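You operate a simulated robot arm through the tools that you are given. There is no shell and no other tool. Be economical: measure what you need, move in short steps, check, and stop when the job is done.

Carry out the task below with a simulated robot arm. There is one attempt and no reset: what you move stays moved.

## Task
Ease the tight chain into the green and crank the red-dot carriage to mark 2.
Fine: loosen the lock knob first and tighten it before you crank; end with the brake on. Where these are worked on the way, their far stop is far enough and under half their travel is too little: lock knob.

Only the result counts: the job must be done as asked and must still hold three seconds after the hand-in. Knocking over, shifting, dropping, spilling or breaking anything else fails it.

## Robot
A 7-joint arm with a two-finger parallel gripper, hanging from a carriage that runs on a rail from [-2103, -16] to [177, 1] (x, y) and turns from -6.109 to 5.899 rad about z. Base frame: it is fixed where the carriage stands at the start and does not move with it; the origin is on the floor, on the carriage's upright axis, x ahead of it, y to its left, z up. Lengths are in mm, angles in rad, forces in N, time in s.
With the tool pointing down near the work surface it reaches from about 220 to 680 mm from the robot's upright axis, wherever it stands. Its first joint turns from -2.897 to 2.897 rad. Places, roughly: blue pin [300, -200, 1000]; brake lever [400, -200, 1000]; lock knob [600, -200, 1000]; red pin [700, -100, 1000]; tension knob [500, -200, 1000]; yellow pin [800, -300, 1000]. Payload 3.91 kg.
The tool frame sits at the grasp point between the pads (the TCP): z along the fingers, y along the line on which they close. The tips reach 30 mm beyond it. Largest opening 110 mm; finger width 20, thickness 10; the body of the gripper, 48 by 112 mm, starts 55 mm behind the TCP.
Orientation is told as [roll, pitch, yaw] about the base's x, y, z axes, in that order, counted from this pose: with the fingers straight down and closing along the base's y, the tool's x points along the base's -x, its y along +y and its z along -z.

## Interface
- The arm moves only by the tool move_arm. Its argument "rows" is a list of rows, each an object (a shift or turn left out is 0, a gripper value left out holds the last) with "offset": the shift along the tool's x, y, z in mm, a list of three; "angular": the turn, a rotation vector about the tool's x, y, z in rad, a list of three. In form: [{"offset": [dx, dy, dz], "angular": [wx, wy, wz]}, ...]. A call has 1 to 8 rows; each row shifts and turns the commanded pose from where the row before left it, along the tool's axes as they then stand. "jaw" is the opening, from 0 (shut) to 1 (fully open), set as the call begins (left out, the last holds). Rows are played at 5 a second. More than 50 mm and 0.15 rad between two rows, or a gripper value outside its range, and nothing of the call is played. A pose out of reach is approached as far as the arm can. The call stops where the force on the tool passes 40 N (or 10 N more than at its start, if that is more) or the arm is blocked; 0.2 s more then pass. The fingers move at their own pace (about 108 mm/s each) and stop on an object; they squeeze with about 23 N. The grip force told is the motor's: it shows also when the fingers shut on nothing. Time passes only in rows, and 0.2 s behind the last, so rows that do not move let the fingers close. It gives the time, the measured TCP pose, the force on the tool (base axes), the opening and the grip force at its end, in the units of the frame above (readings bear some noise), with the torque about the TCP (base axes, N m) and any sound that the robot's microphone picked up.
- Cameras (640 x 400 px; columns grow to the right, rows downward): "scene" is now at [254.3, -23.6, 1546.1]; the picture's right is [-0.36, -0.93, 0.00], its down [-0.85, 0.33, -0.42] and it looks along [0.39, -0.15, -0.91] (base axes); focal length 288 px, centre (320, 200). "wrist" rides on the gripper at [72, 17, -103] in the tool frame; the picture's right is [-0.23, 0.97, 0.00], its down [-0.76, -0.18, -0.62] and it looks along [-0.61, -0.14, 0.78] (tool axes); focal length 222 px, centre (320, 200). There is no depth. A picture from a camera that has moved, and an enlarged one, comes with that camera's place and axes in the base frame and with its lens.
- snapshot(camera): a new picture of that camera. No time passes.
- slide_trunk(by): slides the trunk up (or, below 0, down) by that many mm; the arm and the scene camera ride with it, the base frame stays. It gives what a move gives, with no picture.
- steer(legs): drives the robot by 1 to 6 legs, each [ahead, left, turn to the left] in mm, mm and rad, along the robot's own axes; the way and the turn of a leg run together, so that a leg with both is an arc; at most 1500 mm and 3.142 rad a leg. The arm and the cameras ride along, it lands a little off, and it stops where it bumps. It keeps to its track: a leg is cut to what the track allows. It gives what a move gives.
- head_to(pan, tilt): turns the head with the scene camera to pan (to the left, within 2.705 rad either way) and tilt (down, from -0.506 to 1.204), counted from straight ahead of the robot. It gives what a move gives.
- zoom(camera, box): a new picture of the part [left, top, right, bottom] of that camera's present view, enlarged. No time passes.
- sign_off(): hands the job in; it is judged then, once.

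Work in short steps. Places have to be worked out from the pictures, the camera data and where the tool is seen: move nearer, look again, correct. Check each grasp and each placing, and mend what went wrong. You have 120 turns and 98 pictures in all, those below and enlarged ones among them. Open the gripper and draw the arm clear of the work before you hand the job in, unless the task says otherwise; then end with one line.

The tools are called after "Request:" as name(argument=value, ...) on one line, values as JSON. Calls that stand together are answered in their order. move_arm: Moves the arm, as the interface text tells. Its arguments: {"type":"object","properties":{"rows":{"type":"array"},"jaw":{"type":"number"}},"required":["rows"]} The other tools are called the same way: slide_trunk (by) slides the trunk up or down; steer (legs) drives the base; head_to (pan, tilt) turns the head that bears the scene camera; snapshot (camera) takes a picture; zoom (camera, box) takes an enlarged picture of a part of a camera's view; sign_off () hands the job in.

At the start:

```text
time: 0.0
tool_pos: [469.8, 29.9, 1273.3]
tcp_rot: [-0.001, 0.001, 0.0]
force: [-0.2, 1.0, 0.1]
torque: [-0.02, 0.0, -0.01]
grip_width: 110.0
grip_force: 0.0
trunk travel left (down, up): [-250.0, 330.0]
robot x, y, heading: [2.3, 0.7, -0.0]
head pan, tilt: [-0.37, 1.141]
```

scene: 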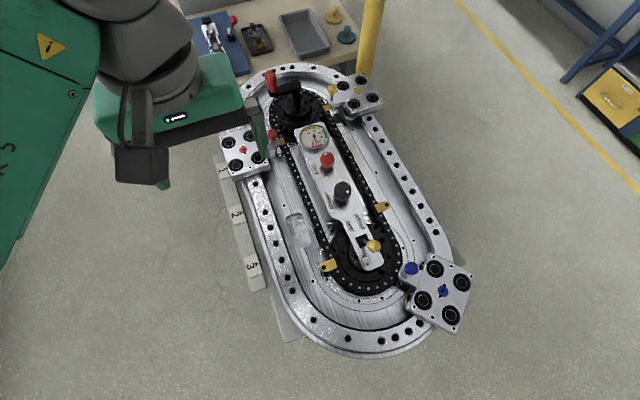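
wrist: 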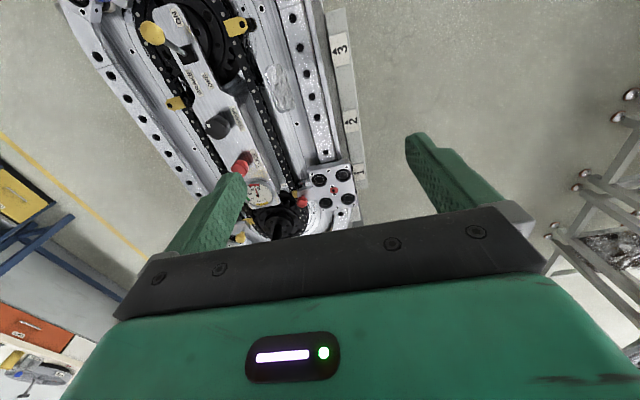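

The pictures show a track with a chain, three carriages, a gauge, a red knob, a black knob, a yellow lever and a crank. I'll enlarge the middle part to read it.

Request:
zoom(camera="scene", box=[220, 50, 400, 163])

Request:
zoom(camera="scene", box=[220, 140, 480, 303])

Request:
zoom(camera="wrist", box=[120, 0, 380, 240])

```text
3.54 times, centred on (310, 106) of scene
camera zoom: at [254.3, -23.6, 1546.1], right [-0.36, -0.93, 0.0], down [-0.85, 0.33, -0.42], along [0.39, -0.15, -0.91], focal length 1019 px, centre (355, 531)
```

zoom: 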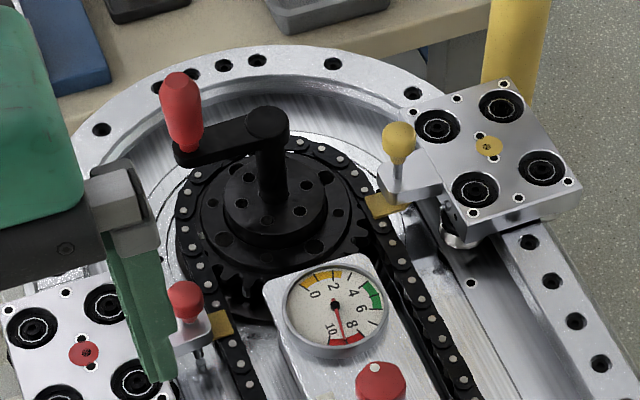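

```text
2.45 times, centred on (350, 222) of scene
camera zoom: at [254.3, -23.6, 1546.1], right [-0.36, -0.93, 0.0], down [-0.85, 0.33, -0.42], along [0.39, -0.15, -0.91], focal length 706 px, centre (246, 147)
```

zoom: 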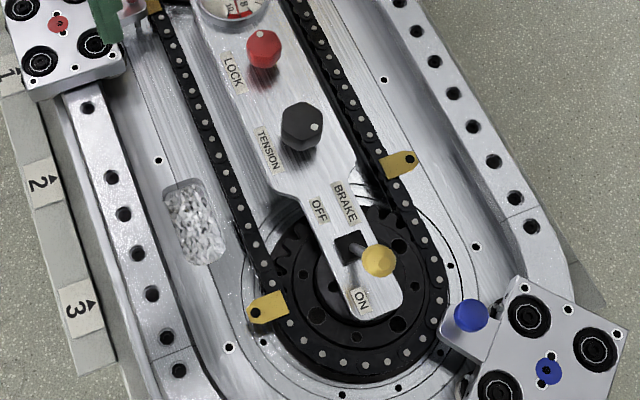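

```text
1.67 times, centred on (250, 120) of wrist
camera zoom: at [398.1, 46.9, 1376.8], right [0.23, 0.97, 0.0], down [0.76, -0.18, 0.62], along [0.61, -0.14, -0.78], focal length 370 px, centre (437, 333)
```

zoom: 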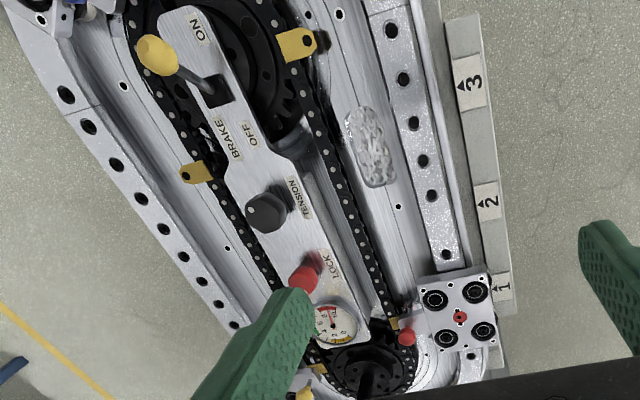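

Gauge reads about 8.5 (tight), and the brake lever leans to ON. I make the lock knob about (595,-172,967) and the tension knob about (505,-175,965). I'll raise slightly and drive ahead so that all of it is within reach, then look again.

Request:
steer(legs=[[165, 0, 0]])

Request:
head_to(pan=-0.5, tilt=1.1)

Request:
snapshot(camera="scene")

Request:
snapshot(camera="wrist")

```text
time: 1.5
tool_pos: [642.6, 29.7, 1273.2]
tcp_rot: [-0.001, 0.001, -0.004]
force: [-0.4, 0.5, -0.3]
torque: [0.02, 0.03, -0.01]
grip_width: 109.9
grip_force: 0.1
trunk travel left (down, up): [-250.0, 330.0]
robot x, y, heading: [173.2, 2.1, -0.003]
head pan, tilt: [-0.37, 1.141]
```

```text
time: 2.2
tool_pos: [643.6, 29.6, 1273.9]
tcp_rot: [0.0, 0.002, -0.004]
force: [-0.4, -0.2, 0.2]
torque: [0.03, -0.03, -0.02]
grip_width: 110.0
grip_force: 0.0
trunk travel left (down, up): [-250.0, 330.0]
robot x, y, heading: [173.3, 3.0, -0.004]
head pan, tilt: [-0.499, 1.1]
```

```text
92 pictures are left
camera scene: at [426.8, -31.5, 1548.7], right [-0.48, -0.88, 0.0], down [-0.78, 0.43, -0.45], along [0.4, -0.22, -0.89], focal length 288 px, centre (320, 200)
```

scene: 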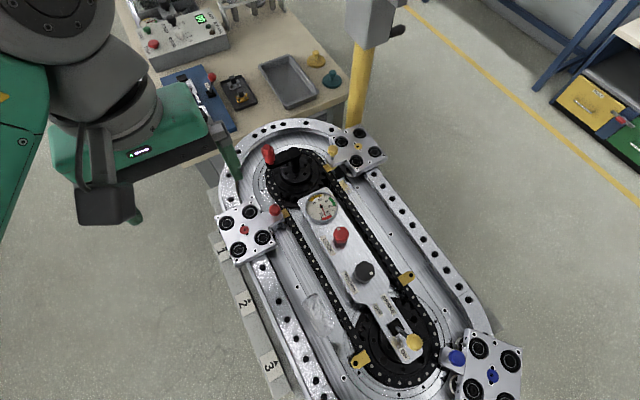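

```text
91 pictures are left
camera wrist: at [571.5, 46.8, 1376.8], right [0.23, 0.97, 0.0], down [0.76, -0.18, 0.62], along [0.61, -0.14, -0.78], focal length 222 px, centre (320, 200)
```

wrist: 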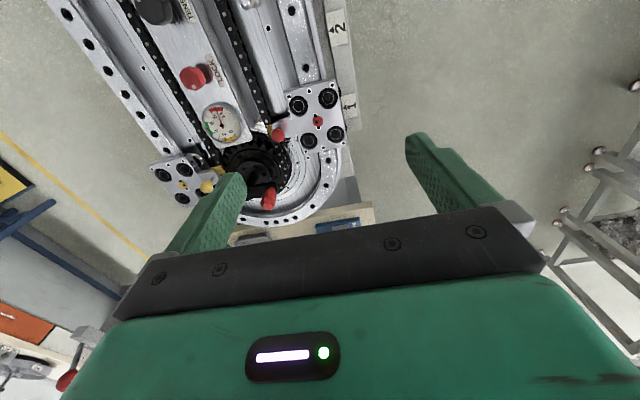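

Request:
zoom(camera="scene", box=[210, 110, 400, 270])

Request:
zoom(camera="wrist", box=[140, 50, 360, 230])

Request:
zoom(camera="scene", box=[310, 240, 530, 400])

```text
2.50 times, centred on (305, 190) of scene
camera zoom: at [426.8, -31.5, 1548.7], right [-0.48, -0.88, 0.0], down [-0.78, 0.43, -0.45], along [0.4, -0.22, -0.89], focal length 719 px, centre (358, 225)
```

zoom: 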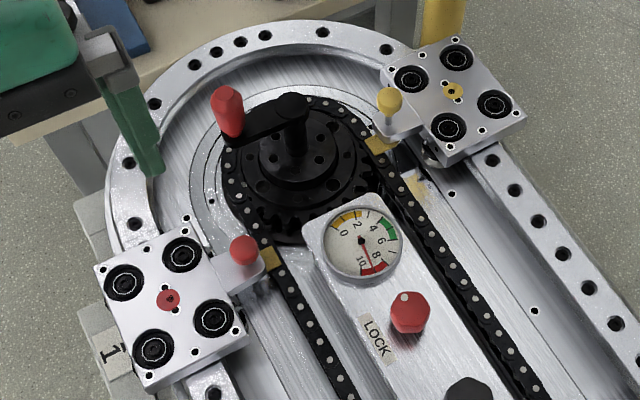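

```text
2.22 times, centred on (250, 140) of wrist
camera zoom: at [571.5, 46.8, 1376.8], right [0.23, 0.97, 0.0], down [0.76, -0.18, 0.62], along [0.61, -0.14, -0.78], focal length 494 px, centre (476, 333)
```

zoom: 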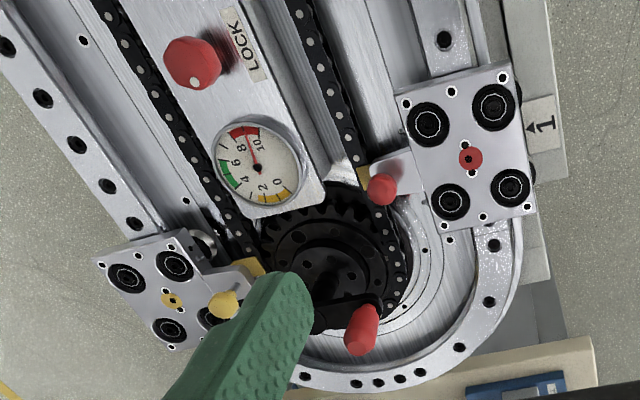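

```text
2.50 times, centred on (420, 320) of scene
camera zoom: at [426.8, -31.5, 1548.7], right [-0.48, -0.88, 0.0], down [-0.78, 0.43, -0.45], along [0.4, -0.22, -0.89], focal length 719 px, centre (70, -100)
```

zoom: 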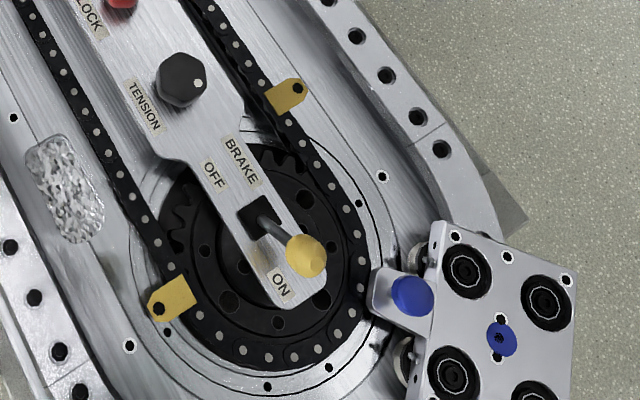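

Pin knobs triangulate to about red (723,-74,953) and yellow (800,-274,960). I need a closer look to see whether the pins are up or down, so I'll bring the wrist over the red pin.

Request:
move_arm(rows=[{"offset": [-17, -18, 38]}, {"offset": [-17, -18, 38]}, {"offset": [-17, -18, 38]}, {"offset": [-17, -18, 38]}, {"offset": [-17, -18, 38]}, {"offset": [-15, -20, 38]}])

Request:
snapshot(camera="wrist")

Request:
zoom(camera="scene", box=[200, 100, 420, 280])

```text
time: 3.6
tool_pos: [742.4, -76.1, 1042.5]
tcp_rot: [0.001, 0.002, -0.004]
force: [0.3, 1.0, 0.2]
torque: [-0.01, 0.03, -0.01]
grip_width: 109.8
grip_force: 0.0
trunk travel left (down, up): [-250.0, 330.0]
robot x, y, heading: [173.7, -2.0, -0.006]
head pan, tilt: [-0.499, 1.1]
```

```text
87 pictures are left
camera wrist: at [670.6, -59.1, 1146.1], right [0.23, 0.97, 0.0], down [0.76, -0.18, 0.62], along [0.61, -0.14, -0.78], focal length 222 px, centre (320, 200)
```

wrist: 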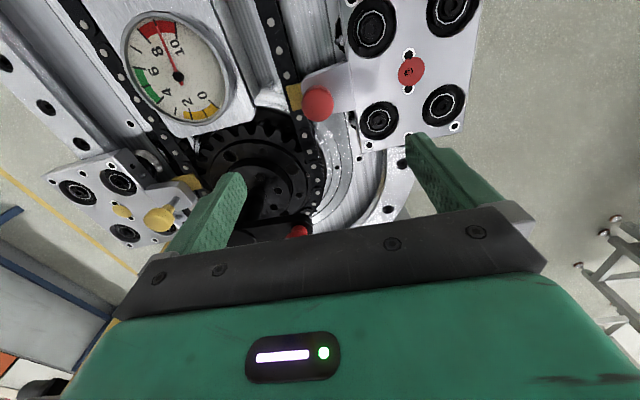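

```text
2.22 times, centred on (310, 190) of scene
camera zoom: at [426.7, -31.4, 1548.7], right [-0.48, -0.88, 0.0], down [-0.78, 0.43, -0.45], along [0.4, -0.22, -0.89], focal length 639 px, centre (342, 222)
```

zoom: 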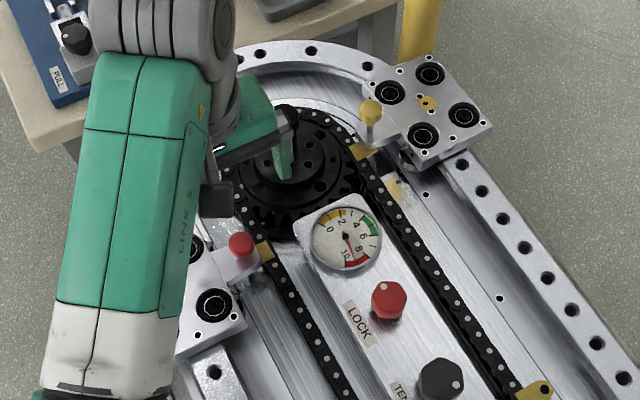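

Close view of both pins now, enlarged.

Request:
zoom(camera="wrist", box=[270, 50, 400, 130])

Request:
zoom(camera="wrist", box=[110, 160, 240, 240])

```text
4.92 times, centred on (335, 90) of wrist
camera zoom: at [670.6, -59.1, 1146.1], right [0.23, 0.97, 0.0], down [0.76, -0.18, 0.62], along [0.61, -0.14, -0.78], focal length 1094 px, centre (246, 742)
```

zoom: 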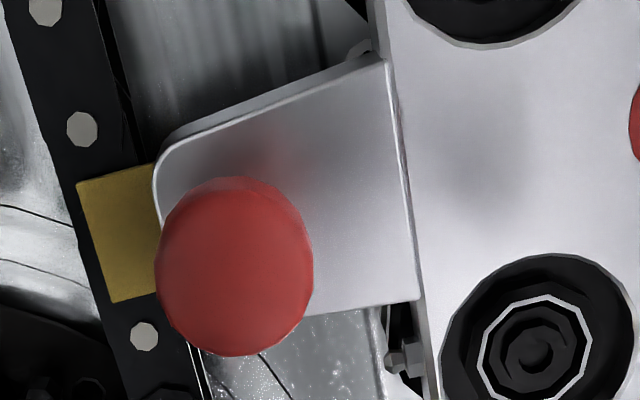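

```text
4.92 times, centred on (175, 200) of wrist
camera zoom: at [670.6, -59.1, 1146.1], right [0.23, 0.97, 0.0], down [0.76, -0.18, 0.62], along [0.61, -0.14, -0.78], focal length 1094 px, centre (1034, 200)
```

zoom: 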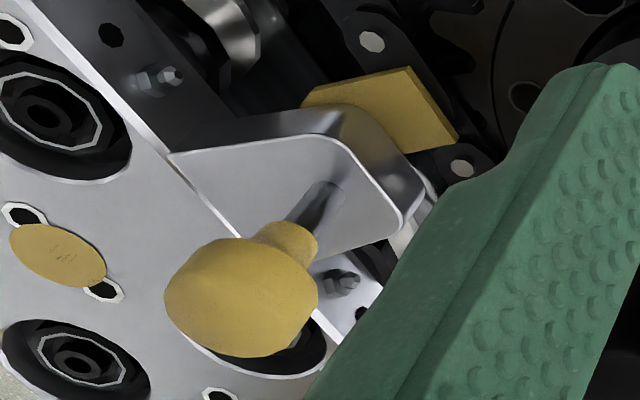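

Request:
zoom(camera="scene", box=[255, 190, 315, 228])

Request:
zoom(camera="scene", box=[310, 135, 370, 173])

Request:
zoom(camera="scene", box=[425, 335, 505, 385])

```text
10.53 times, centred on (285, 209) of scene
camera zoom: at [426.7, -31.4, 1548.7], right [-0.48, -0.88, 0.0], down [-0.78, 0.43, -0.45], along [0.4, -0.22, -0.89], focal length 3029 px, centre (688, 105)
```

zoom: 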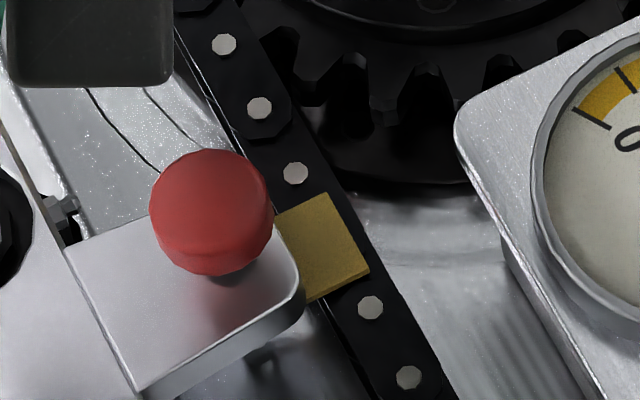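

```text
10.53 times, centred on (340, 154) of scene
camera zoom: at [426.7, -31.4, 1548.7], right [-0.48, -0.88, 0.0], down [-0.78, 0.43, -0.45], along [0.4, -0.22, -0.89], focal length 3029 px, centre (110, 684)
```

zoom: 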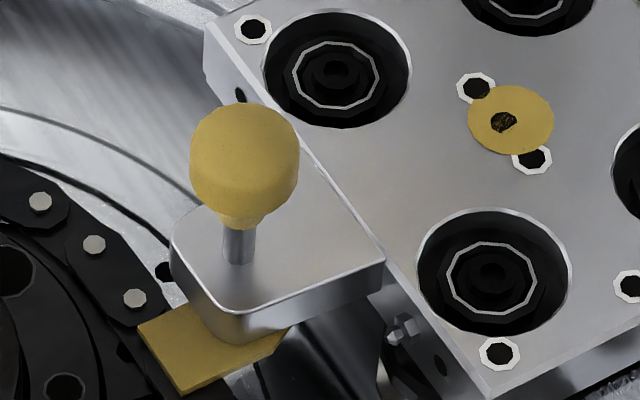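

```text
8.00 times, centred on (465, 360) of scene
camera zoom: at [426.7, -31.4, 1548.7], right [-0.48, -0.88, 0.0], down [-0.78, 0.43, -0.45], along [0.4, -0.22, -0.89], focal length 2302 px, centre (-840, -1080)
```

zoom: 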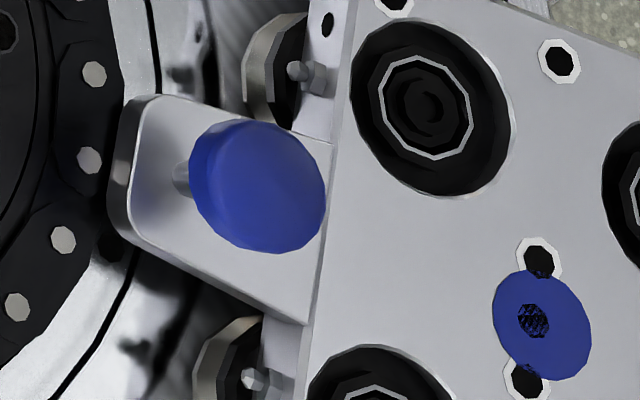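

Red's pin is seated (knob low, tip beneath the bracket), yellow and blue are raised: only the red carriage is coupled. Next I move above the lock knob at about (595,-172).

Request:
move_arm(rows=[{"offset": [37, -24, 0]}, {"offset": [37, -24, 0]}, {"offset": [37, -24, 0]}, {"offset": [36, -24, 2]}])

Request:
snapshot(camera="wrist")

Request:
snapshot(camera="scene")

```text
time: 4.6
tool_pos: [593.6, -175.8, 1041.6]
tcp_rot: [-0.002, -0.002, -0.001]
force: [-1.3, 0.5, -0.3]
torque: [-0.01, -0.01, -0.01]
grip_width: 110.1
grip_force: 0.0
trunk travel left (down, up): [-250.0, 330.0]
robot x, y, heading: [171.2, 1.7, -0.005]
head pan, tilt: [-0.499, 1.1]
```

```text
80 pictures are left
camera wrist: at [521.5, -158.6, 1144.8], right [0.23, 0.97, 0.0], down [0.76, -0.18, 0.62], along [0.61, -0.14, -0.78], focal length 222 px, centre (320, 200)
```

wrist: 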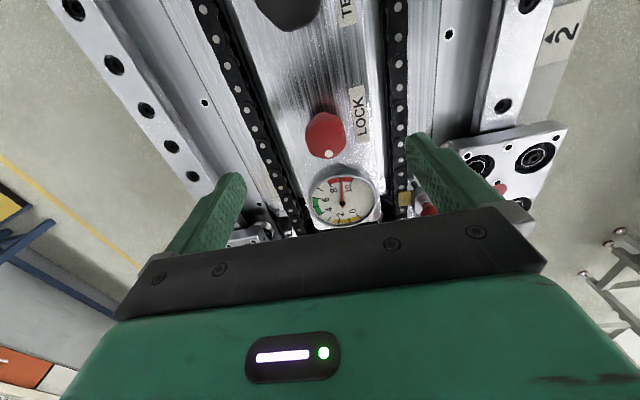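

```text
79 pictures are left
camera scene: at [426.8, -31.4, 1548.7], right [-0.48, -0.88, 0.0], down [-0.78, 0.43, -0.45], along [0.4, -0.22, -0.89], focal length 288 px, centre (320, 200)
```

scene: 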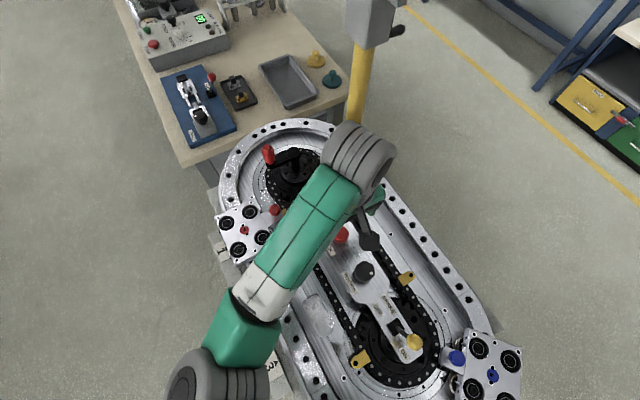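

The knob centres at about (597,-171). I'll narrow the jaws, centre and descend to z≈963.

Request:
move_arm(rows=[{"offset": [-3.5, 4.5, 0]}, {"offset": [0, 0, 30]}, {"offset": [0, 0, 30]}, {"offset": [0, 0, 18]}], jaw=0.6)

Request:
snapshot(camera="wrist")

```text
time: 5.5
tool_pos: [597.2, -173.1, 978.1]
tcp_rot: [-0.001, -0.001, -0.003]
force: [-6.3, -1.7, 14.2]
torque: [0.51, 0.26, 0.3]
grip_width: 65.6
grip_force: 0.0
trunk travel left (down, up): [-250.0, 330.0]
robot x, y, heading: [172.4, 2.2, -0.004]
head pan, tilt: [-0.499, 1.1]
stopped in row 4: the force on the tool passed its limit at 76 N (the readings are from after the stop); the commanded pose is now the measured one
```

```text
78 pictures are left
camera wrist: at [524.3, -154.4, 1080.3], right [0.23, 0.97, 0.0], down [0.76, -0.18, 0.63], along [0.61, -0.14, -0.78], focal length 222 px, centre (320, 200)
```

wrist: 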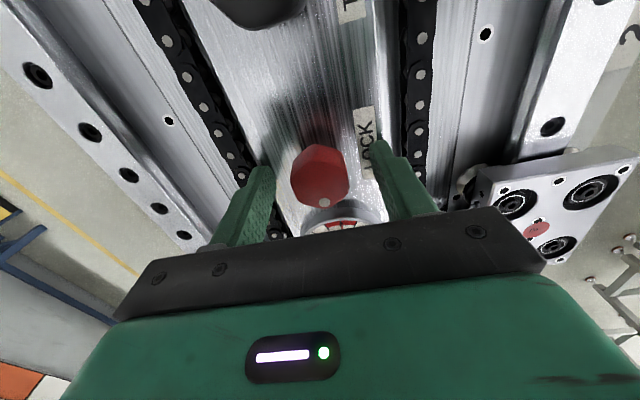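

Tips touched the panel at about 947, so the knob stands between that and roughly 970. I'll back off 4 mm, centre, and close on the knob.

Request:
move_arm(rows=[{"offset": [2, 2, -4]}, {}], jaw=0.6)

Request:
move_arm(rows=[{}, {}, {}], jaw=0)

Request:
snapshot(camera="wrist")

```text
time: 6.1
tool_pos: [595.0, -168.0, 980.0]
tcp_rot: [0.0, -0.002, -0.004]
force: [0.5, 0.2, 0.6]
torque: [0.01, 0.04, 0.0]
grip_width: 66.1
grip_force: 0.0
trunk travel left (down, up): [-250.0, 330.0]
robot x, y, heading: [175.8, -0.2, -0.007]
head pan, tilt: [-0.499, 1.1]
```

```text
time: 6.9
tool_pos: [595.3, -169.9, 980.6]
tcp_rot: [0.0, -0.001, -0.004]
force: [1.8, -8.7, -6.8]
torque: [0.26, -0.5, 0.06]
grip_width: 33.6
grip_force: 45.1
trunk travel left (down, up): [-250.0, 330.0]
robot x, y, heading: [174.6, 1.2, -0.002]
head pan, tilt: [-0.499, 1.1]
```

```text
77 pictures are left
camera wrist: at [523.3, -153.1, 1083.8], right [0.23, 0.97, 0.0], down [0.76, -0.18, 0.63], along [0.61, -0.15, -0.78], focal length 222 px, centre (320, 200)
```

wrist: 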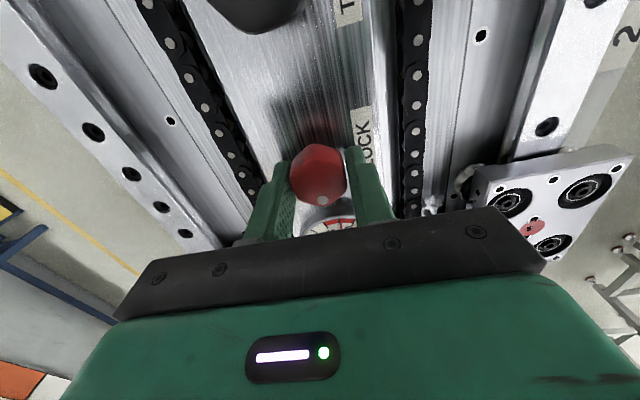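

Gripped at 33.6 mm. I turn counter-clockwise (from above) to loosen, watching the torque.

Request:
move_arm(rows=[{"angular": [0, 0, -0.14]}, {"angular": [0, 0, -0.14]}, {"angular": [0, 0, -0.14]}, {"angular": [0, 0, -0.14]}, {"angular": [0, 0, -0.14]}])

Request:
snapshot(camera="wrist")

```text
time: 8.1
tool_pos: [595.1, -168.4, 980.6]
tcp_rot: [-0.001, -0.002, 0.699]
force: [-11.8, 11.5, 33.8]
torque: [0.16, 0.66, -0.06]
grip_width: 34.1
grip_force: 44.5
trunk travel left (down, up): [-250.0, 330.0]
robot x, y, heading: [173.1, 1.7, -0.003]
head pan, tilt: [-0.499, 1.1]
```

```text
76 pictures are left
camera wrist: at [528.5, -202.1, 1083.8], right [-0.45, 0.89, 0.0], down [0.7, 0.35, 0.63], along [0.56, 0.28, -0.78], focal length 222 px, centre (320, 200)
```

wrist: 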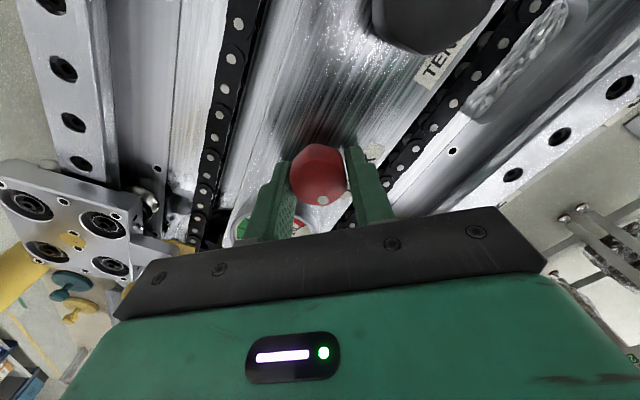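

The knob turns with the jaw and lifts the tool a little (34 N up), so it's screwing out. I ease up 1.5 mm and continue with a slight lift.

Request:
move_arm(rows=[{"offset": [0, 0, -1.5]}, {}])

Request:
move_arm(rows=[{"angular": [0, 0, -0.14], "offset": [0, 0, -0.2]}, {"angular": [0, 0, -0.14], "offset": [0, 0, -0.2]}, {"angular": [0, 0, -0.14], "offset": [0, 0, -0.2]}, {"angular": [0, 0, -0.14], "offset": [0, 0, -0.2]}, {"angular": [0, 0, -0.14], "offset": [0, 0, -0.2]}])

```text
time: 8.7
tool_pos: [595.4, -168.0, 980.4]
tcp_rot: [-0.001, -0.003, 0.697]
force: [-4.9, 10.7, 10.0]
torque: [0.73, -0.54, -0.06]
grip_width: 33.6
grip_force: 44.8
trunk travel left (down, up): [-250.0, 330.0]
robot x, y, heading: [170.8, 1.7, -0.003]
head pan, tilt: [-0.499, 1.1]
```

```text
time: 9.9
tool_pos: [593.0, -167.3, 980.1]
tcp_rot: [0.001, -0.001, 1.398]
force: [-2.1, 8.7, -24.0]
torque: [0.54, -0.36, -0.01]
grip_width: 34.1
grip_force: 44.9
trunk travel left (down, up): [-250.0, 330.0]
robot x, y, heading: [171.1, -0.6, -0.004]
head pan, tilt: [-0.499, 1.1]
```

Request:
move_arm(rows=[{"angular": [0, 0, -0.14], "offset": [0, 0, 0.8]}, {"angular": [0, 0, -0.14]}, {"angular": [0, 0, -0.14]}, {"angular": [0, 0, -0.14]}, {"angular": [0, 0, -0.14]}])

Request:
snapshot(camera="wrist")

Request:
snapshot(camera="scene")

```text
time: 11.1
tool_pos: [592.7, -171.0, 980.2]
tcp_rot: [0.004, 0.005, 2.022]
force: [-16.3, 1.3, 10.8]
torque: [0.13, 0.31, 0.0]
grip_width: 33.4
grip_force: 45.0
out of reach, approached as far as the arm can: row 5
trunk travel left (down, up): [-250.0, 330.0]
robot x, y, heading: [175.8, 0.8, -0.006]
head pan, tilt: [-0.499, 1.1]
stopped in row 5: the force on the tool passed its limit at 62 N (the readings are from after the stop); the commanded pose is now the measured one
```

```text
75 pictures are left
camera wrist: at [609.3, -242.7, 1083.3], right [-0.98, -0.22, 0.0], down [-0.17, 0.77, 0.62], along [-0.14, 0.6, -0.79], focal length 222 px, centre (320, 200)
```

wrist: 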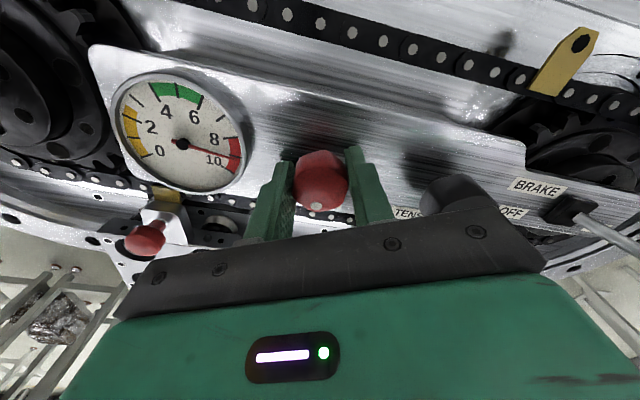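

```text
74 pictures are left
camera scene: at [424.7, -31.8, 1548.4], right [-0.48, -0.88, 0.0], down [-0.78, 0.43, -0.45], along [0.4, -0.22, -0.89], focal length 288 px, centre (320, 200)
```

scene: 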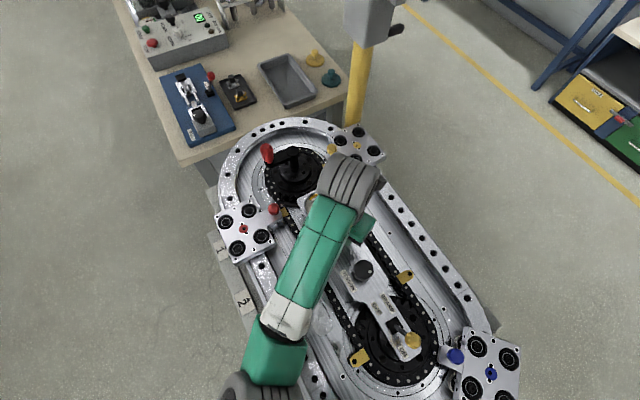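

The arm reached its wrist limit at yaw ≈2.02 with the knob turned along. I'll open, rise and wind the wrist back for a fresh grip.

Request:
move_arm(rows=[{}, {}, {"offset": [0, 0, -30]}, {"angular": [0, 0, 0.15]}, {"angular": [0, 0, 0.15]}, {"angular": [0, 0, 0.15]}, {"angular": [0, 0, 0.15]}, {"angular": [0, 0, 0.15]}], jaw=0.5)

Request:
move_arm(rows=[{"angular": [0, 0, 0.15]}, {"angular": [0, 0, 0.15]}, {"angular": [0, 0, 0.15]}, {"angular": [0, 0, 0.15]}, {"angular": [0, 0, 0.15]}, {"angular": [0, 0, 0.15]}, {"angular": [0, 0, 0.15]}, {"angular": [0, 0, 0.15]}])

Request:
move_arm(rows=[{"angular": [0, 0, 0.15]}, {"angular": [0, 0, 0.15]}, {"angular": [0, 0, 0.15]}, {"angular": [0, 0, 0.15]}, {"angular": [0, 0, 0.15]}, {"angular": [0, 0, 0.15]}, {"angular": [0, 0, 0.15]}, {"angular": [0, 0, 0.15]}])

Request:
move_arm(rows=[{"angular": [0, 0, 0.15]}, {"angular": [0, 0, 0.15]}, {"angular": [0, 0, 0.15]}, {"angular": [0, 0, 0.15]}, {"angular": [0, 0, 0.15]}, {"angular": [0, 0, 0.15]}, {"angular": [0, 0, 0.15]}])

Request:
snapshot(camera="wrist")

```text
time: 12.9
tool_pos: [607.8, -163.0, 995.1]
tcp_rot: [-0.004, 0.006, 1.274]
force: [-8.7, 2.7, 1.6]
torque: [0.03, 0.34, -0.11]
grip_width: 59.8
grip_force: 4.6
out of reach, approached as far as the arm can: row 3
trunk travel left (down, up): [-250.0, 330.0]
robot x, y, heading: [170.2, 1.9, -0.003]
head pan, tilt: [-0.499, 1.1]
```

```text
time: 14.7
tool_pos: [609.7, -165.1, 995.7]
tcp_rot: [-0.008, -0.002, 0.073]
force: [-0.7, -0.3, 0.5]
torque: [-0.02, -0.03, 0.0]
grip_width: 54.9
grip_force: 0.0
trunk travel left (down, up): [-250.0, 330.0]
robot x, y, heading: [172.6, 0.0, -0.001]
head pan, tilt: [-0.499, 1.1]
```

```text
time: 16.5
tool_pos: [605.8, -166.5, 995.1]
tcp_rot: [-0.004, -0.009, -1.129]
force: [-11.8, -12.6, 1.0]
torque: [-0.19, 0.16, 0.28]
grip_width: 63.0
grip_force: 7.6
trunk travel left (down, up): [-250.0, 330.0]
robot x, y, heading: [174.6, -2.0, -0.008]
head pan, tilt: [-0.499, 1.1]
```

```text
time: 18.1
tool_pos: [610.3, -163.6, 995.5]
tcp_rot: [0.008, -0.002, -2.172]
force: [0.1, 0.1, 0.7]
torque: [0.01, -0.02, -0.01]
grip_width: 55.0
grip_force: 0.0
trunk travel left (down, up): [-250.0, 330.0]
robot x, y, heading: [172.7, 1.5, -0.002]
head pan, tilt: [-0.499, 1.1]
```

```text
73 pictures are left
camera wrist: at [665.2, -113.2, 1099.0], right [0.67, -0.74, 0.01], down [-0.58, -0.52, 0.62], along [-0.46, -0.42, -0.78], focal length 222 px, centre (320, 200)
```

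wrist: 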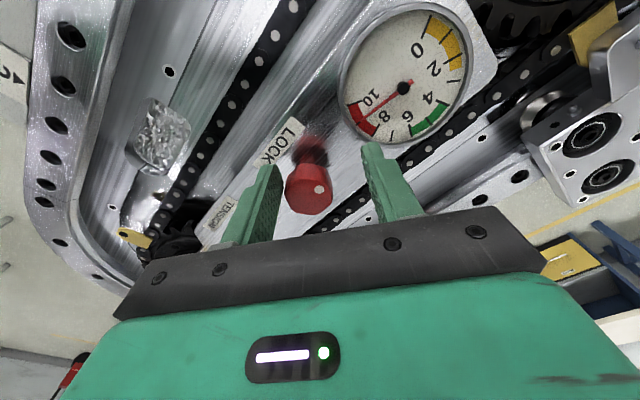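

The lift was cut short and the fingers brushed something on the way round, so I check the knob's dot direction before gripping again.

Request:
zoom(camera="wrist", box=[270, 140, 350, 220])

Request:
move_arm(rows=[{"offset": [0, 0, -25]}, {"offset": [0, 0, -25]}])

Request:
snapshot(camera="wrist")

```text
5.00 times, centred on (310, 180) of wrist
camera zoom: at [665.2, -113.2, 1099.0], right [0.67, -0.74, 0.01], down [-0.58, -0.52, 0.62], along [-0.46, -0.42, -0.78], focal length 1111 px, centre (370, 300)
```

zoom: 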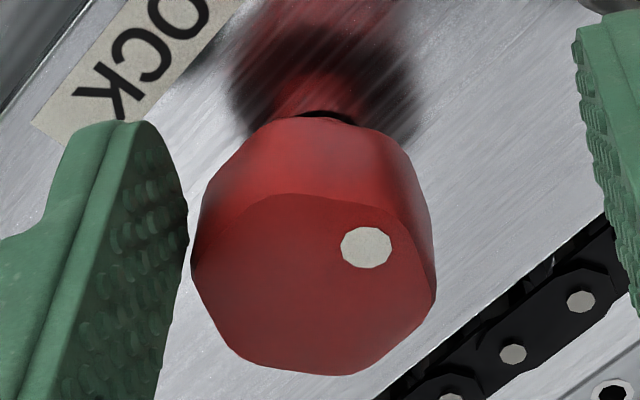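

```text
time: 18.7
tool_pos: [609.0, -164.9, 1045.4]
tcp_rot: [0.006, -0.003, -2.173]
force: [-0.3, 0.5, -0.2]
torque: [-0.01, -0.01, 0.05]
grip_width: 55.1
grip_force: 0.1
trunk travel left (down, up): [-250.0, 330.0]
robot x, y, heading: [169.5, 1.0, -0.003]
head pan, tilt: [-0.499, 1.1]
```

```text
71 pictures are left
camera wrist: at [664.2, -114.0, 1147.4], right [0.67, -0.74, 0.01], down [-0.58, -0.52, 0.62], along [-0.46, -0.42, -0.78], focal length 222 px, centre (320, 200)
```

wrist: 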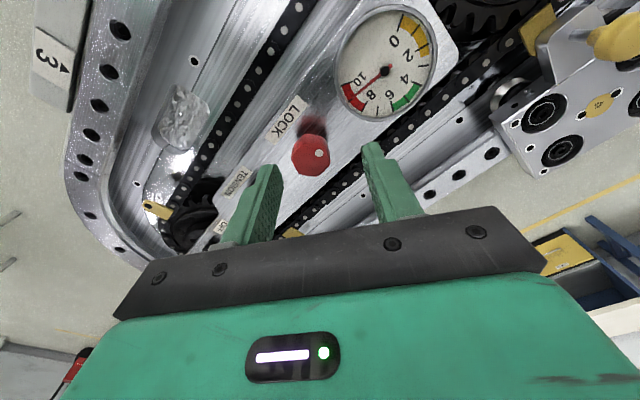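

The dot is back at its starting direction, so the lagging fingers dragged the knob back to tight. I now grip afresh from yaw -2.17, which leaves over 4 rad of turning in one grip; the knob axis is at about (593,-170.5).

Request:
move_arm(rows=[{"offset": [-13.6, -10, 0]}, {"offset": [0, 0, 30]}, {"offset": [0, 0, 20]}, {"offset": [0, 0, 14]}, {}])

Request:
snapshot(camera="wrist")

```text
time: 19.9
tool_pos: [594.6, -172.7, 979.7]
tcp_rot: [0.008, -0.003, -2.173]
force: [0.2, -0.5, 0.3]
torque: [0.0, 0.0, -0.02]
grip_width: 54.9
grip_force: 0.0
trunk travel left (down, up): [-250.0, 330.0]
robot x, y, heading: [173.4, 0.8, -0.002]
head pan, tilt: [-0.499, 1.1]
```

```text
70 pictures are left
camera wrist: at [649.3, -122.1, 1083.7], right [0.67, -0.74, 0.01], down [-0.58, -0.52, 0.62], along [-0.46, -0.43, -0.78], focal length 222 px, centre (320, 200)
```

wrist: 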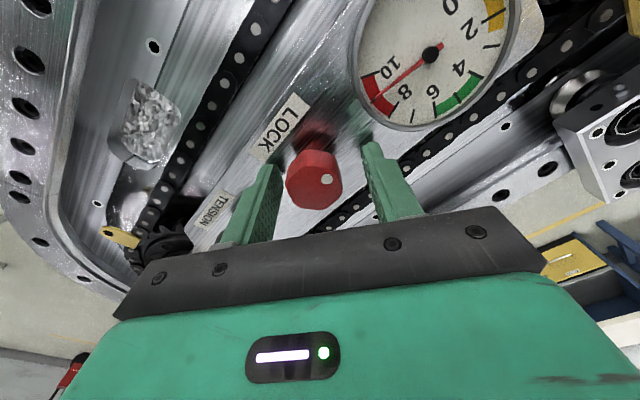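

Well placed; close and turn counter-clockwise.

Request:
move_arm(rows=[{}, {}, {}], jaw=0)

Request:
move_arm(rows=[{"angular": [0, 0, -0.14]}, {"angular": [0, 0, -0.14]}, {"angular": [0, 0, -0.14]}, {"angular": [0, 0, -0.14]}, {"angular": [0, 0, -0.14]}, {"angular": [0, 0, -0.14]}, {"angular": [0, 0, -0.14]}, {"angular": [0, 0, -0.14]}])

Request:
move_arm(rows=[{"angular": [0, 0, -0.14]}, {"angular": [0, 0, -0.14]}, {"angular": [0, 0, -0.14]}, {"angular": [0, 0, -0.14]}, {"angular": [0, 0, -0.14]}, {"angular": [0, 0, -0.14]}, {"angular": [0, 0, -0.14]}, {"angular": [0, 0, -0.14]}])

Request:
snapshot(camera="wrist")

```text
time: 20.7
tool_pos: [591.3, -171.1, 979.6]
tcp_rot: [0.002, -0.005, -2.173]
force: [-16.4, 9.7, 13.0]
torque: [0.68, 0.74, 0.03]
grip_width: 33.7
grip_force: 44.8
trunk travel left (down, up): [-250.0, 330.0]
robot x, y, heading: [174.9, -1.7, -0.003]
head pan, tilt: [-0.499, 1.1]
```

```text
time: 22.5
tool_pos: [592.7, -170.9, 980.5]
tcp_rot: [-0.003, -0.007, -1.049]
force: [6.2, -3.0, -34.2]
torque: [0.07, -0.35, 0.03]
grip_width: 34.0
grip_force: 45.1
trunk travel left (down, up): [-250.0, 330.0]
robot x, y, heading: [173.2, 2.4, 0.001]
head pan, tilt: [-0.499, 1.1]
```

```text
time: 24.3
tool_pos: [593.3, -170.5, 984.0]
tcp_rot: [-0.007, -0.003, 0.07]
force: [0.0, 1.9, 6.4]
torque: [0.59, -0.16, -0.46]
grip_width: 33.7
grip_force: 45.1
trunk travel left (down, up): [-250.0, 330.0]
robot x, y, heading: [172.5, 1.5, -0.004]
head pan, tilt: [-0.499, 1.1]
```

```text
69 pictures are left
camera wrist: at [519.8, -158.0, 1086.1], right [0.16, 0.99, -0.01], down [0.77, -0.12, 0.63], along [0.62, -0.1, -0.78], focal length 222 px, centre (320, 200)
```

wrist: 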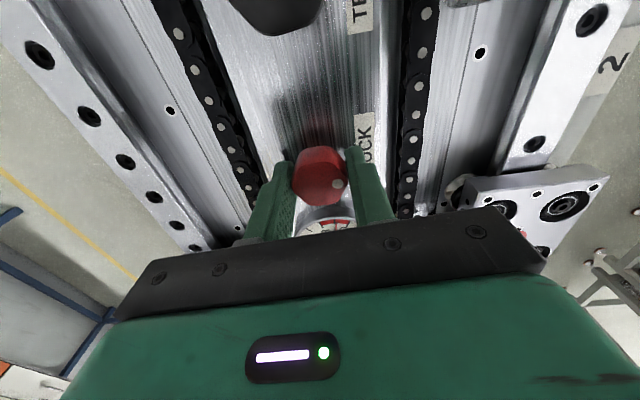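

The dot now sits about 50° round while the tool went 2.24 rad: it seems to have slipped, with a z torque of -0.46. I zoom to measure the dot.

Request:
zoom(camera="wrist", box=[270, 130, 370, 210])

Request:
move_arm(rows=[{"angular": [0, 0, -0.14]}, {"angular": [0, 0, -0.14]}])

Request:
zoom(camera="wrist", box=[270, 130, 370, 210])

```text
5.00 times, centred on (320, 170) of wrist
camera zoom: at [519.8, -158.0, 1086.1], right [0.16, 0.99, -0.01], down [0.77, -0.12, 0.63], along [0.62, -0.1, -0.78], focal length 1111 px, centre (320, 350)
```

zoom: 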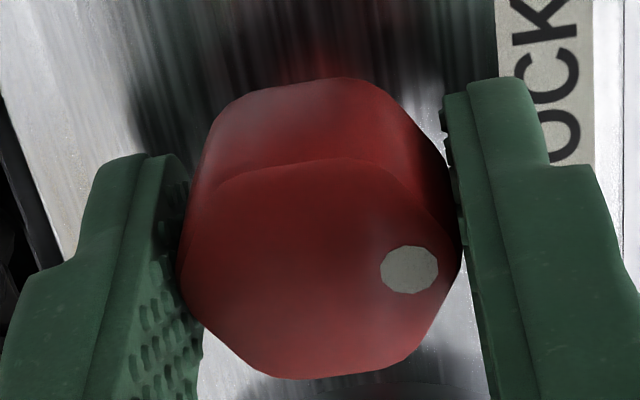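

```text
time: 24.9
tool_pos: [591.8, -170.5, 982.2]
tcp_rot: [-0.006, -0.001, 0.35]
force: [0.2, 4.3, 3.9]
torque: [0.62, 0.01, -0.56]
grip_width: 34.0
grip_force: 45.0
trunk travel left (down, up): [-250.0, 330.0]
robot x, y, heading: [174.3, -0.0, -0.007]
head pan, tilt: [-0.499, 1.1]
```

```text
5.00 times, centred on (320, 170) of wrist
camera zoom: at [518.8, -178.6, 1085.6], right [-0.12, 0.99, -0.01], down [0.77, 0.1, 0.63], along [0.62, 0.07, -0.78], focal length 1111 px, centre (320, 350)
```

zoom: 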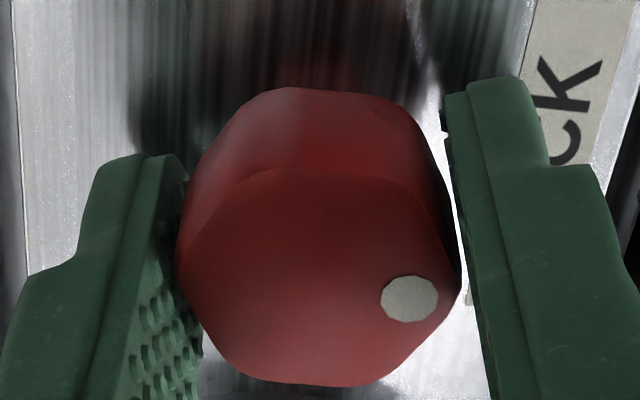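

The stop shows: the dot went from about -5° to about 80° and the grip now slips there, so the lock knob's travel is about a quarter turn and it's at the loose stop. I open and rise straight, then check.

Request:
move_arm(rows=[{"angular": [0, 0, 0.05]}, {}, {}, {"offset": [0, 0, -30]}, {"offset": [0, 0, -40]}], jaw=0.55)

Request:
snapshot(camera="wrist")

```text
time: 26.1
tool_pos: [593.6, -171.8, 1053.2]
tcp_rot: [-0.006, 0.0, 0.298]
force: [-0.6, 0.2, 0.8]
torque: [0.0, -0.05, 0.01]
grip_width: 60.7
grip_force: 0.0
trunk travel left (down, up): [-250.0, 330.0]
robot x, y, heading: [173.6, -0.0, -0.001]
head pan, tilt: [-0.499, 1.1]
```

```text
66 pictures are left
camera wrist: at [519.6, -176.0, 1156.5], right [-0.07, 1.0, -0.01], down [0.78, 0.06, 0.63], along [0.62, 0.04, -0.78], focal length 222 px, centre (320, 200)
```

wrist: 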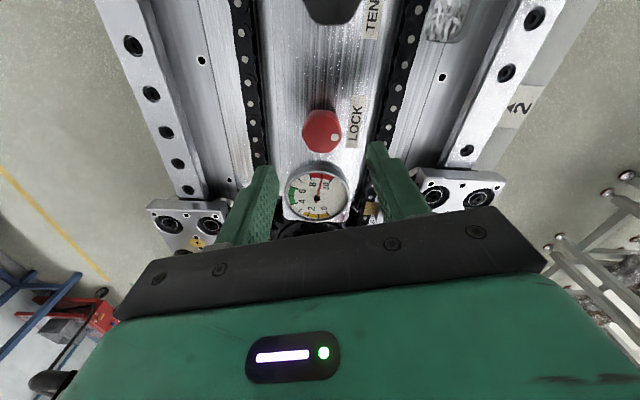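

Dot stays at about 80°: loosened. Now to above the tension knob (505,-175), winding the wrist to negative yaw for a long counter-clockwise turn.

Request:
move_arm(rows=[{"offset": [42, 12, 0]}, {"offset": [43, 11, 0]}, {"angular": [0, 0, 0.15]}, {"angular": [0, 0, 0.15]}, {"angular": [0, 0, 0.15]}, {"angular": [0, 0, 0.15]}, {"angular": [0, 0, 0.15]}, {"angular": [0, 0, 0.15]}])

Request:
move_arm(rows=[{"angular": [0, 0, 0.15]}, {"angular": [0, 0, 0.15]}, {"angular": [0, 0, 0.15]}, {"angular": [0, 0, 0.15]}, {"angular": [0, 0, 0.15]}, {"angular": [0, 0, 0.15]}])

Request:
snapshot(camera="wrist")

Request:
snapshot(camera="scene")

```text
time: 27.9
tool_pos: [505.0, -172.2, 1051.8]
tcp_rot: [-0.002, -0.006, -0.604]
force: [-0.5, 0.2, 0.0]
torque: [0.0, -0.03, -0.01]
grip_width: 60.6
grip_force: 0.0
trunk travel left (down, up): [-250.0, 330.0]
robot x, y, heading: [174.9, 5.8, -0.004]
head pan, tilt: [-0.499, 1.1]
```

```text
time: 29.3
tool_pos: [505.1, -174.6, 1050.3]
tcp_rot: [0.002, -0.007, -1.504]
force: [-0.2, -0.7, -0.2]
torque: [-0.03, -0.04, 0.01]
grip_width: 60.3
grip_force: 0.0
trunk travel left (down, up): [-250.0, 330.0]
robot x, y, heading: [170.7, 2.0, -0.004]
head pan, tilt: [-0.499, 1.1]
```

```text
65 pictures are left
camera wrist: at [517.2, -99.7, 1154.6], right [0.99, -0.16, 0.0], down [-0.13, -0.77, 0.63], along [-0.1, -0.62, -0.78], focal length 222 px, centre (320, 200)
```

wrist: 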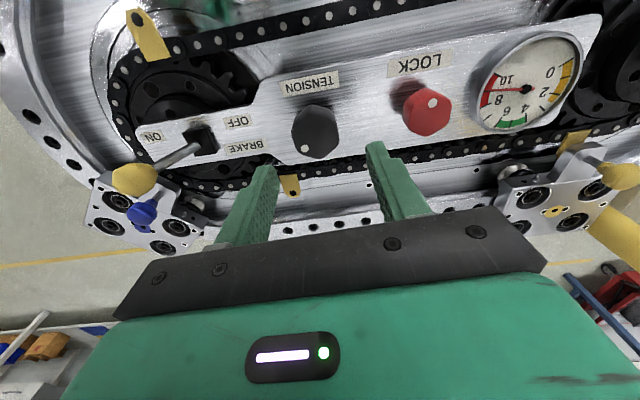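

```text
64 pictures are left
camera scene: at [426.4, -31.7, 1548.7], right [-0.48, -0.88, 0.0], down [-0.78, 0.43, -0.45], along [0.4, -0.22, -0.89], focal length 288 px, centre (320, 200)
```

scene: 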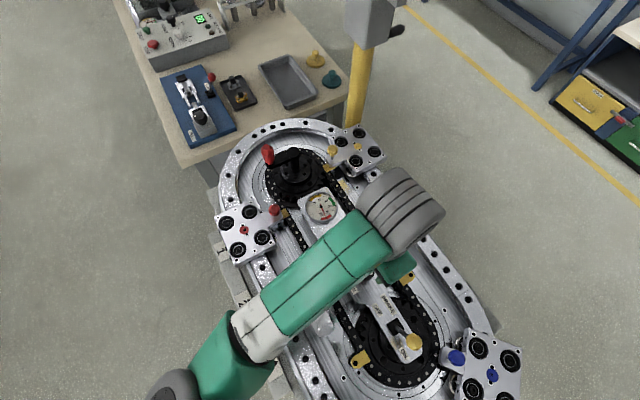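

Tension knob is at about (503,-172), and the gauge is visible in both views at this yaw. Centre, descend to z≈982 and close.

Request:
move_arm(rows=[{"offset": [2.5, -1.8, 0]}, {"offset": [0, 0, 30]}, {"offset": [0, 0, 25]}, {"offset": [0, 0, 13]}, {}])

Request:
move_arm(rows=[{}, {}, {}], jaw=0)

Request:
snapshot(camera="wrist")

```text
time: 30.5
tool_pos: [503.3, -171.6, 982.6]
tcp_rot: [0.004, -0.009, -1.502]
force: [-0.9, -0.5, -0.3]
torque: [-0.02, -0.01, -0.03]
grip_width: 60.5
grip_force: 0.0
trunk travel left (down, up): [-250.0, 330.0]
robot x, y, heading: [173.3, 3.3, -0.005]
head pan, tilt: [-0.499, 1.1]
```

```text
time: 31.3
tool_pos: [502.4, -170.5, 983.6]
tcp_rot: [0.003, -0.005, -1.503]
force: [-7.8, -0.4, 3.6]
torque: [0.03, 0.3, -0.03]
grip_width: 39.6
grip_force: 45.2
trunk travel left (down, up): [-250.0, 330.0]
robot x, y, heading: [172.1, -0.5, -0.006]
head pan, tilt: [-0.499, 1.1]
```

```text
63 pictures are left
camera wrist: at [514.3, -97.4, 1085.6], right [0.99, -0.16, 0.0], down [-0.13, -0.77, 0.63], along [-0.1, -0.62, -0.78], focal length 222 px, centre (320, 200)
```

wrist: 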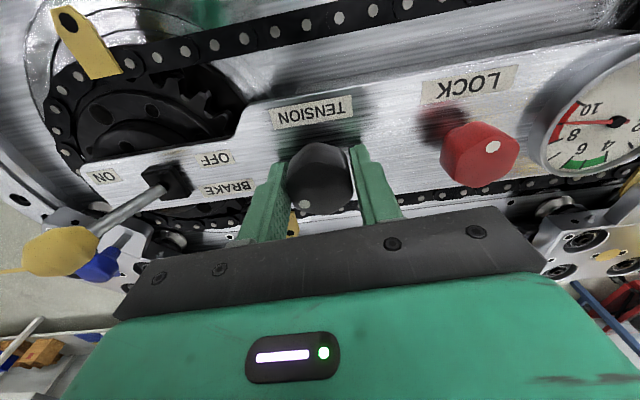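

Gripped at 39.6 mm. Turn counter-clockwise about 0.7 rad and read the gauge.

Request:
move_arm(rows=[{"angular": [0, 0, -0.14]}, {"angular": [0, 0, -0.14]}, {"angular": [0, 0, -0.14]}, {"angular": [0, 0, -0.14]}, {"angular": [0, 0, -0.14]}])

Request:
zoom(camera="scene", box=[260, 170, 420, 270])

Request:
snapshot(camera="wrist")

```text
time: 32.5
tool_pos: [502.5, -170.9, 983.3]
tcp_rot: [-0.003, -0.004, -0.799]
force: [2.4, -6.3, -30.0]
torque: [0.32, -0.17, 0.01]
grip_width: 39.7
grip_force: 44.7
trunk travel left (down, up): [-250.0, 330.0]
robot x, y, heading: [174.0, 0.3, -0.006]
head pan, tilt: [-0.499, 1.1]
```

```text
4.00 times, centred on (340, 220) of scene
camera zoom: at [425.9, -32.0, 1548.3], right [-0.48, -0.88, 0.0], down [-0.78, 0.43, -0.45], along [0.4, -0.22, -0.89], focal length 1151 px, centre (240, 120)
```

zoom: 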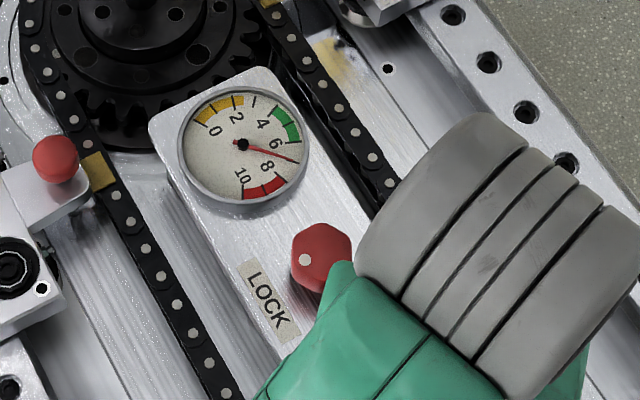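

```text
61 pictures are left
camera wrist: at [464.1, -107.0, 1086.0], right [0.86, 0.52, 0.0], down [0.4, -0.67, 0.63], along [0.32, -0.54, -0.78], focal length 222 px, centre (320, 200)
```

wrist: 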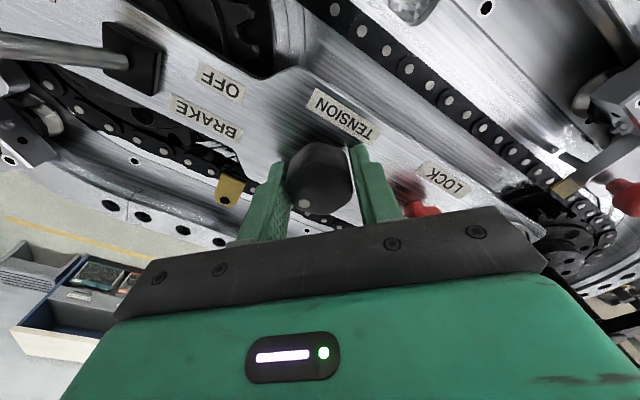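

Gauge fell to about 7, right direction. Another 0.7 rad.

Request:
move_arm(rows=[{"angular": [0, 0, -0.14]}, {"angular": [0, 0, -0.14]}, {"angular": [0, 0, -0.14]}, {"angular": [0, 0, -0.14]}, {"angular": [0, 0, -0.14]}])

Request:
zoom(camera="scene", box=[290, 180, 354, 220])

```text
time: 33.7
tool_pos: [502.0, -170.9, 983.1]
tcp_rot: [-0.004, -0.002, -0.099]
force: [-4.3, -2.3, -15.4]
torque: [0.72, -0.98, -0.03]
grip_width: 39.4
grip_force: 45.4
trunk travel left (down, up): [-250.0, 330.0]
robot x, y, heading: [176.7, 3.2, -0.007]
head pan, tilt: [-0.499, 1.1]
```

```text
10.00 times, centred on (322, 200) of scene
camera zoom: at [425.6, -31.7, 1548.5], right [-0.48, -0.88, 0.0], down [-0.78, 0.43, -0.45], along [0.4, -0.22, -0.89], focal length 2878 px, centre (300, 200)
```

zoom: 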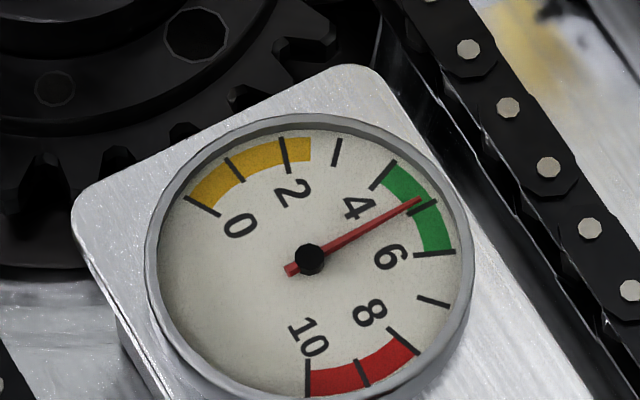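

Needle at about 4.9, middle of the green (4–6). I release the knob straight up and check the gauge holds.

Request:
move_arm(rows=[{}, {}, {}, {"offset": [0, 0, -35]}, {"offset": [0, 0, -35]}], jaw=0.6)

Request:
zoom(camera="scene", box=[290, 170, 386, 230])

```text
time: 34.9
tool_pos: [504.4, -169.5, 1054.8]
tcp_rot: [-0.006, -0.004, -0.103]
force: [-0.7, 0.2, 0.1]
torque: [-0.03, 0.01, -0.04]
grip_width: 65.9
grip_force: 0.0
trunk travel left (down, up): [-250.0, 330.0]
robot x, y, heading: [171.3, -0.2, -0.006]
head pan, tilt: [-0.499, 1.1]
```

```text
6.67 times, centred on (338, 200) of scene
camera zoom: at [426.5, -31.7, 1548.6], right [-0.48, -0.88, 0.0], down [-0.78, 0.43, -0.45], along [0.4, -0.22, -0.89], focal length 1918 px, centre (200, 200)
```

zoom: 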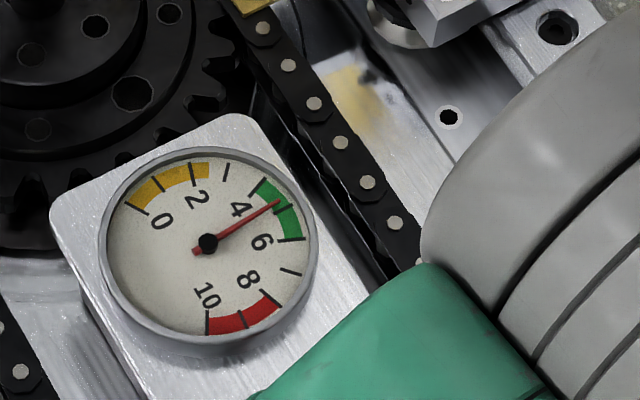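

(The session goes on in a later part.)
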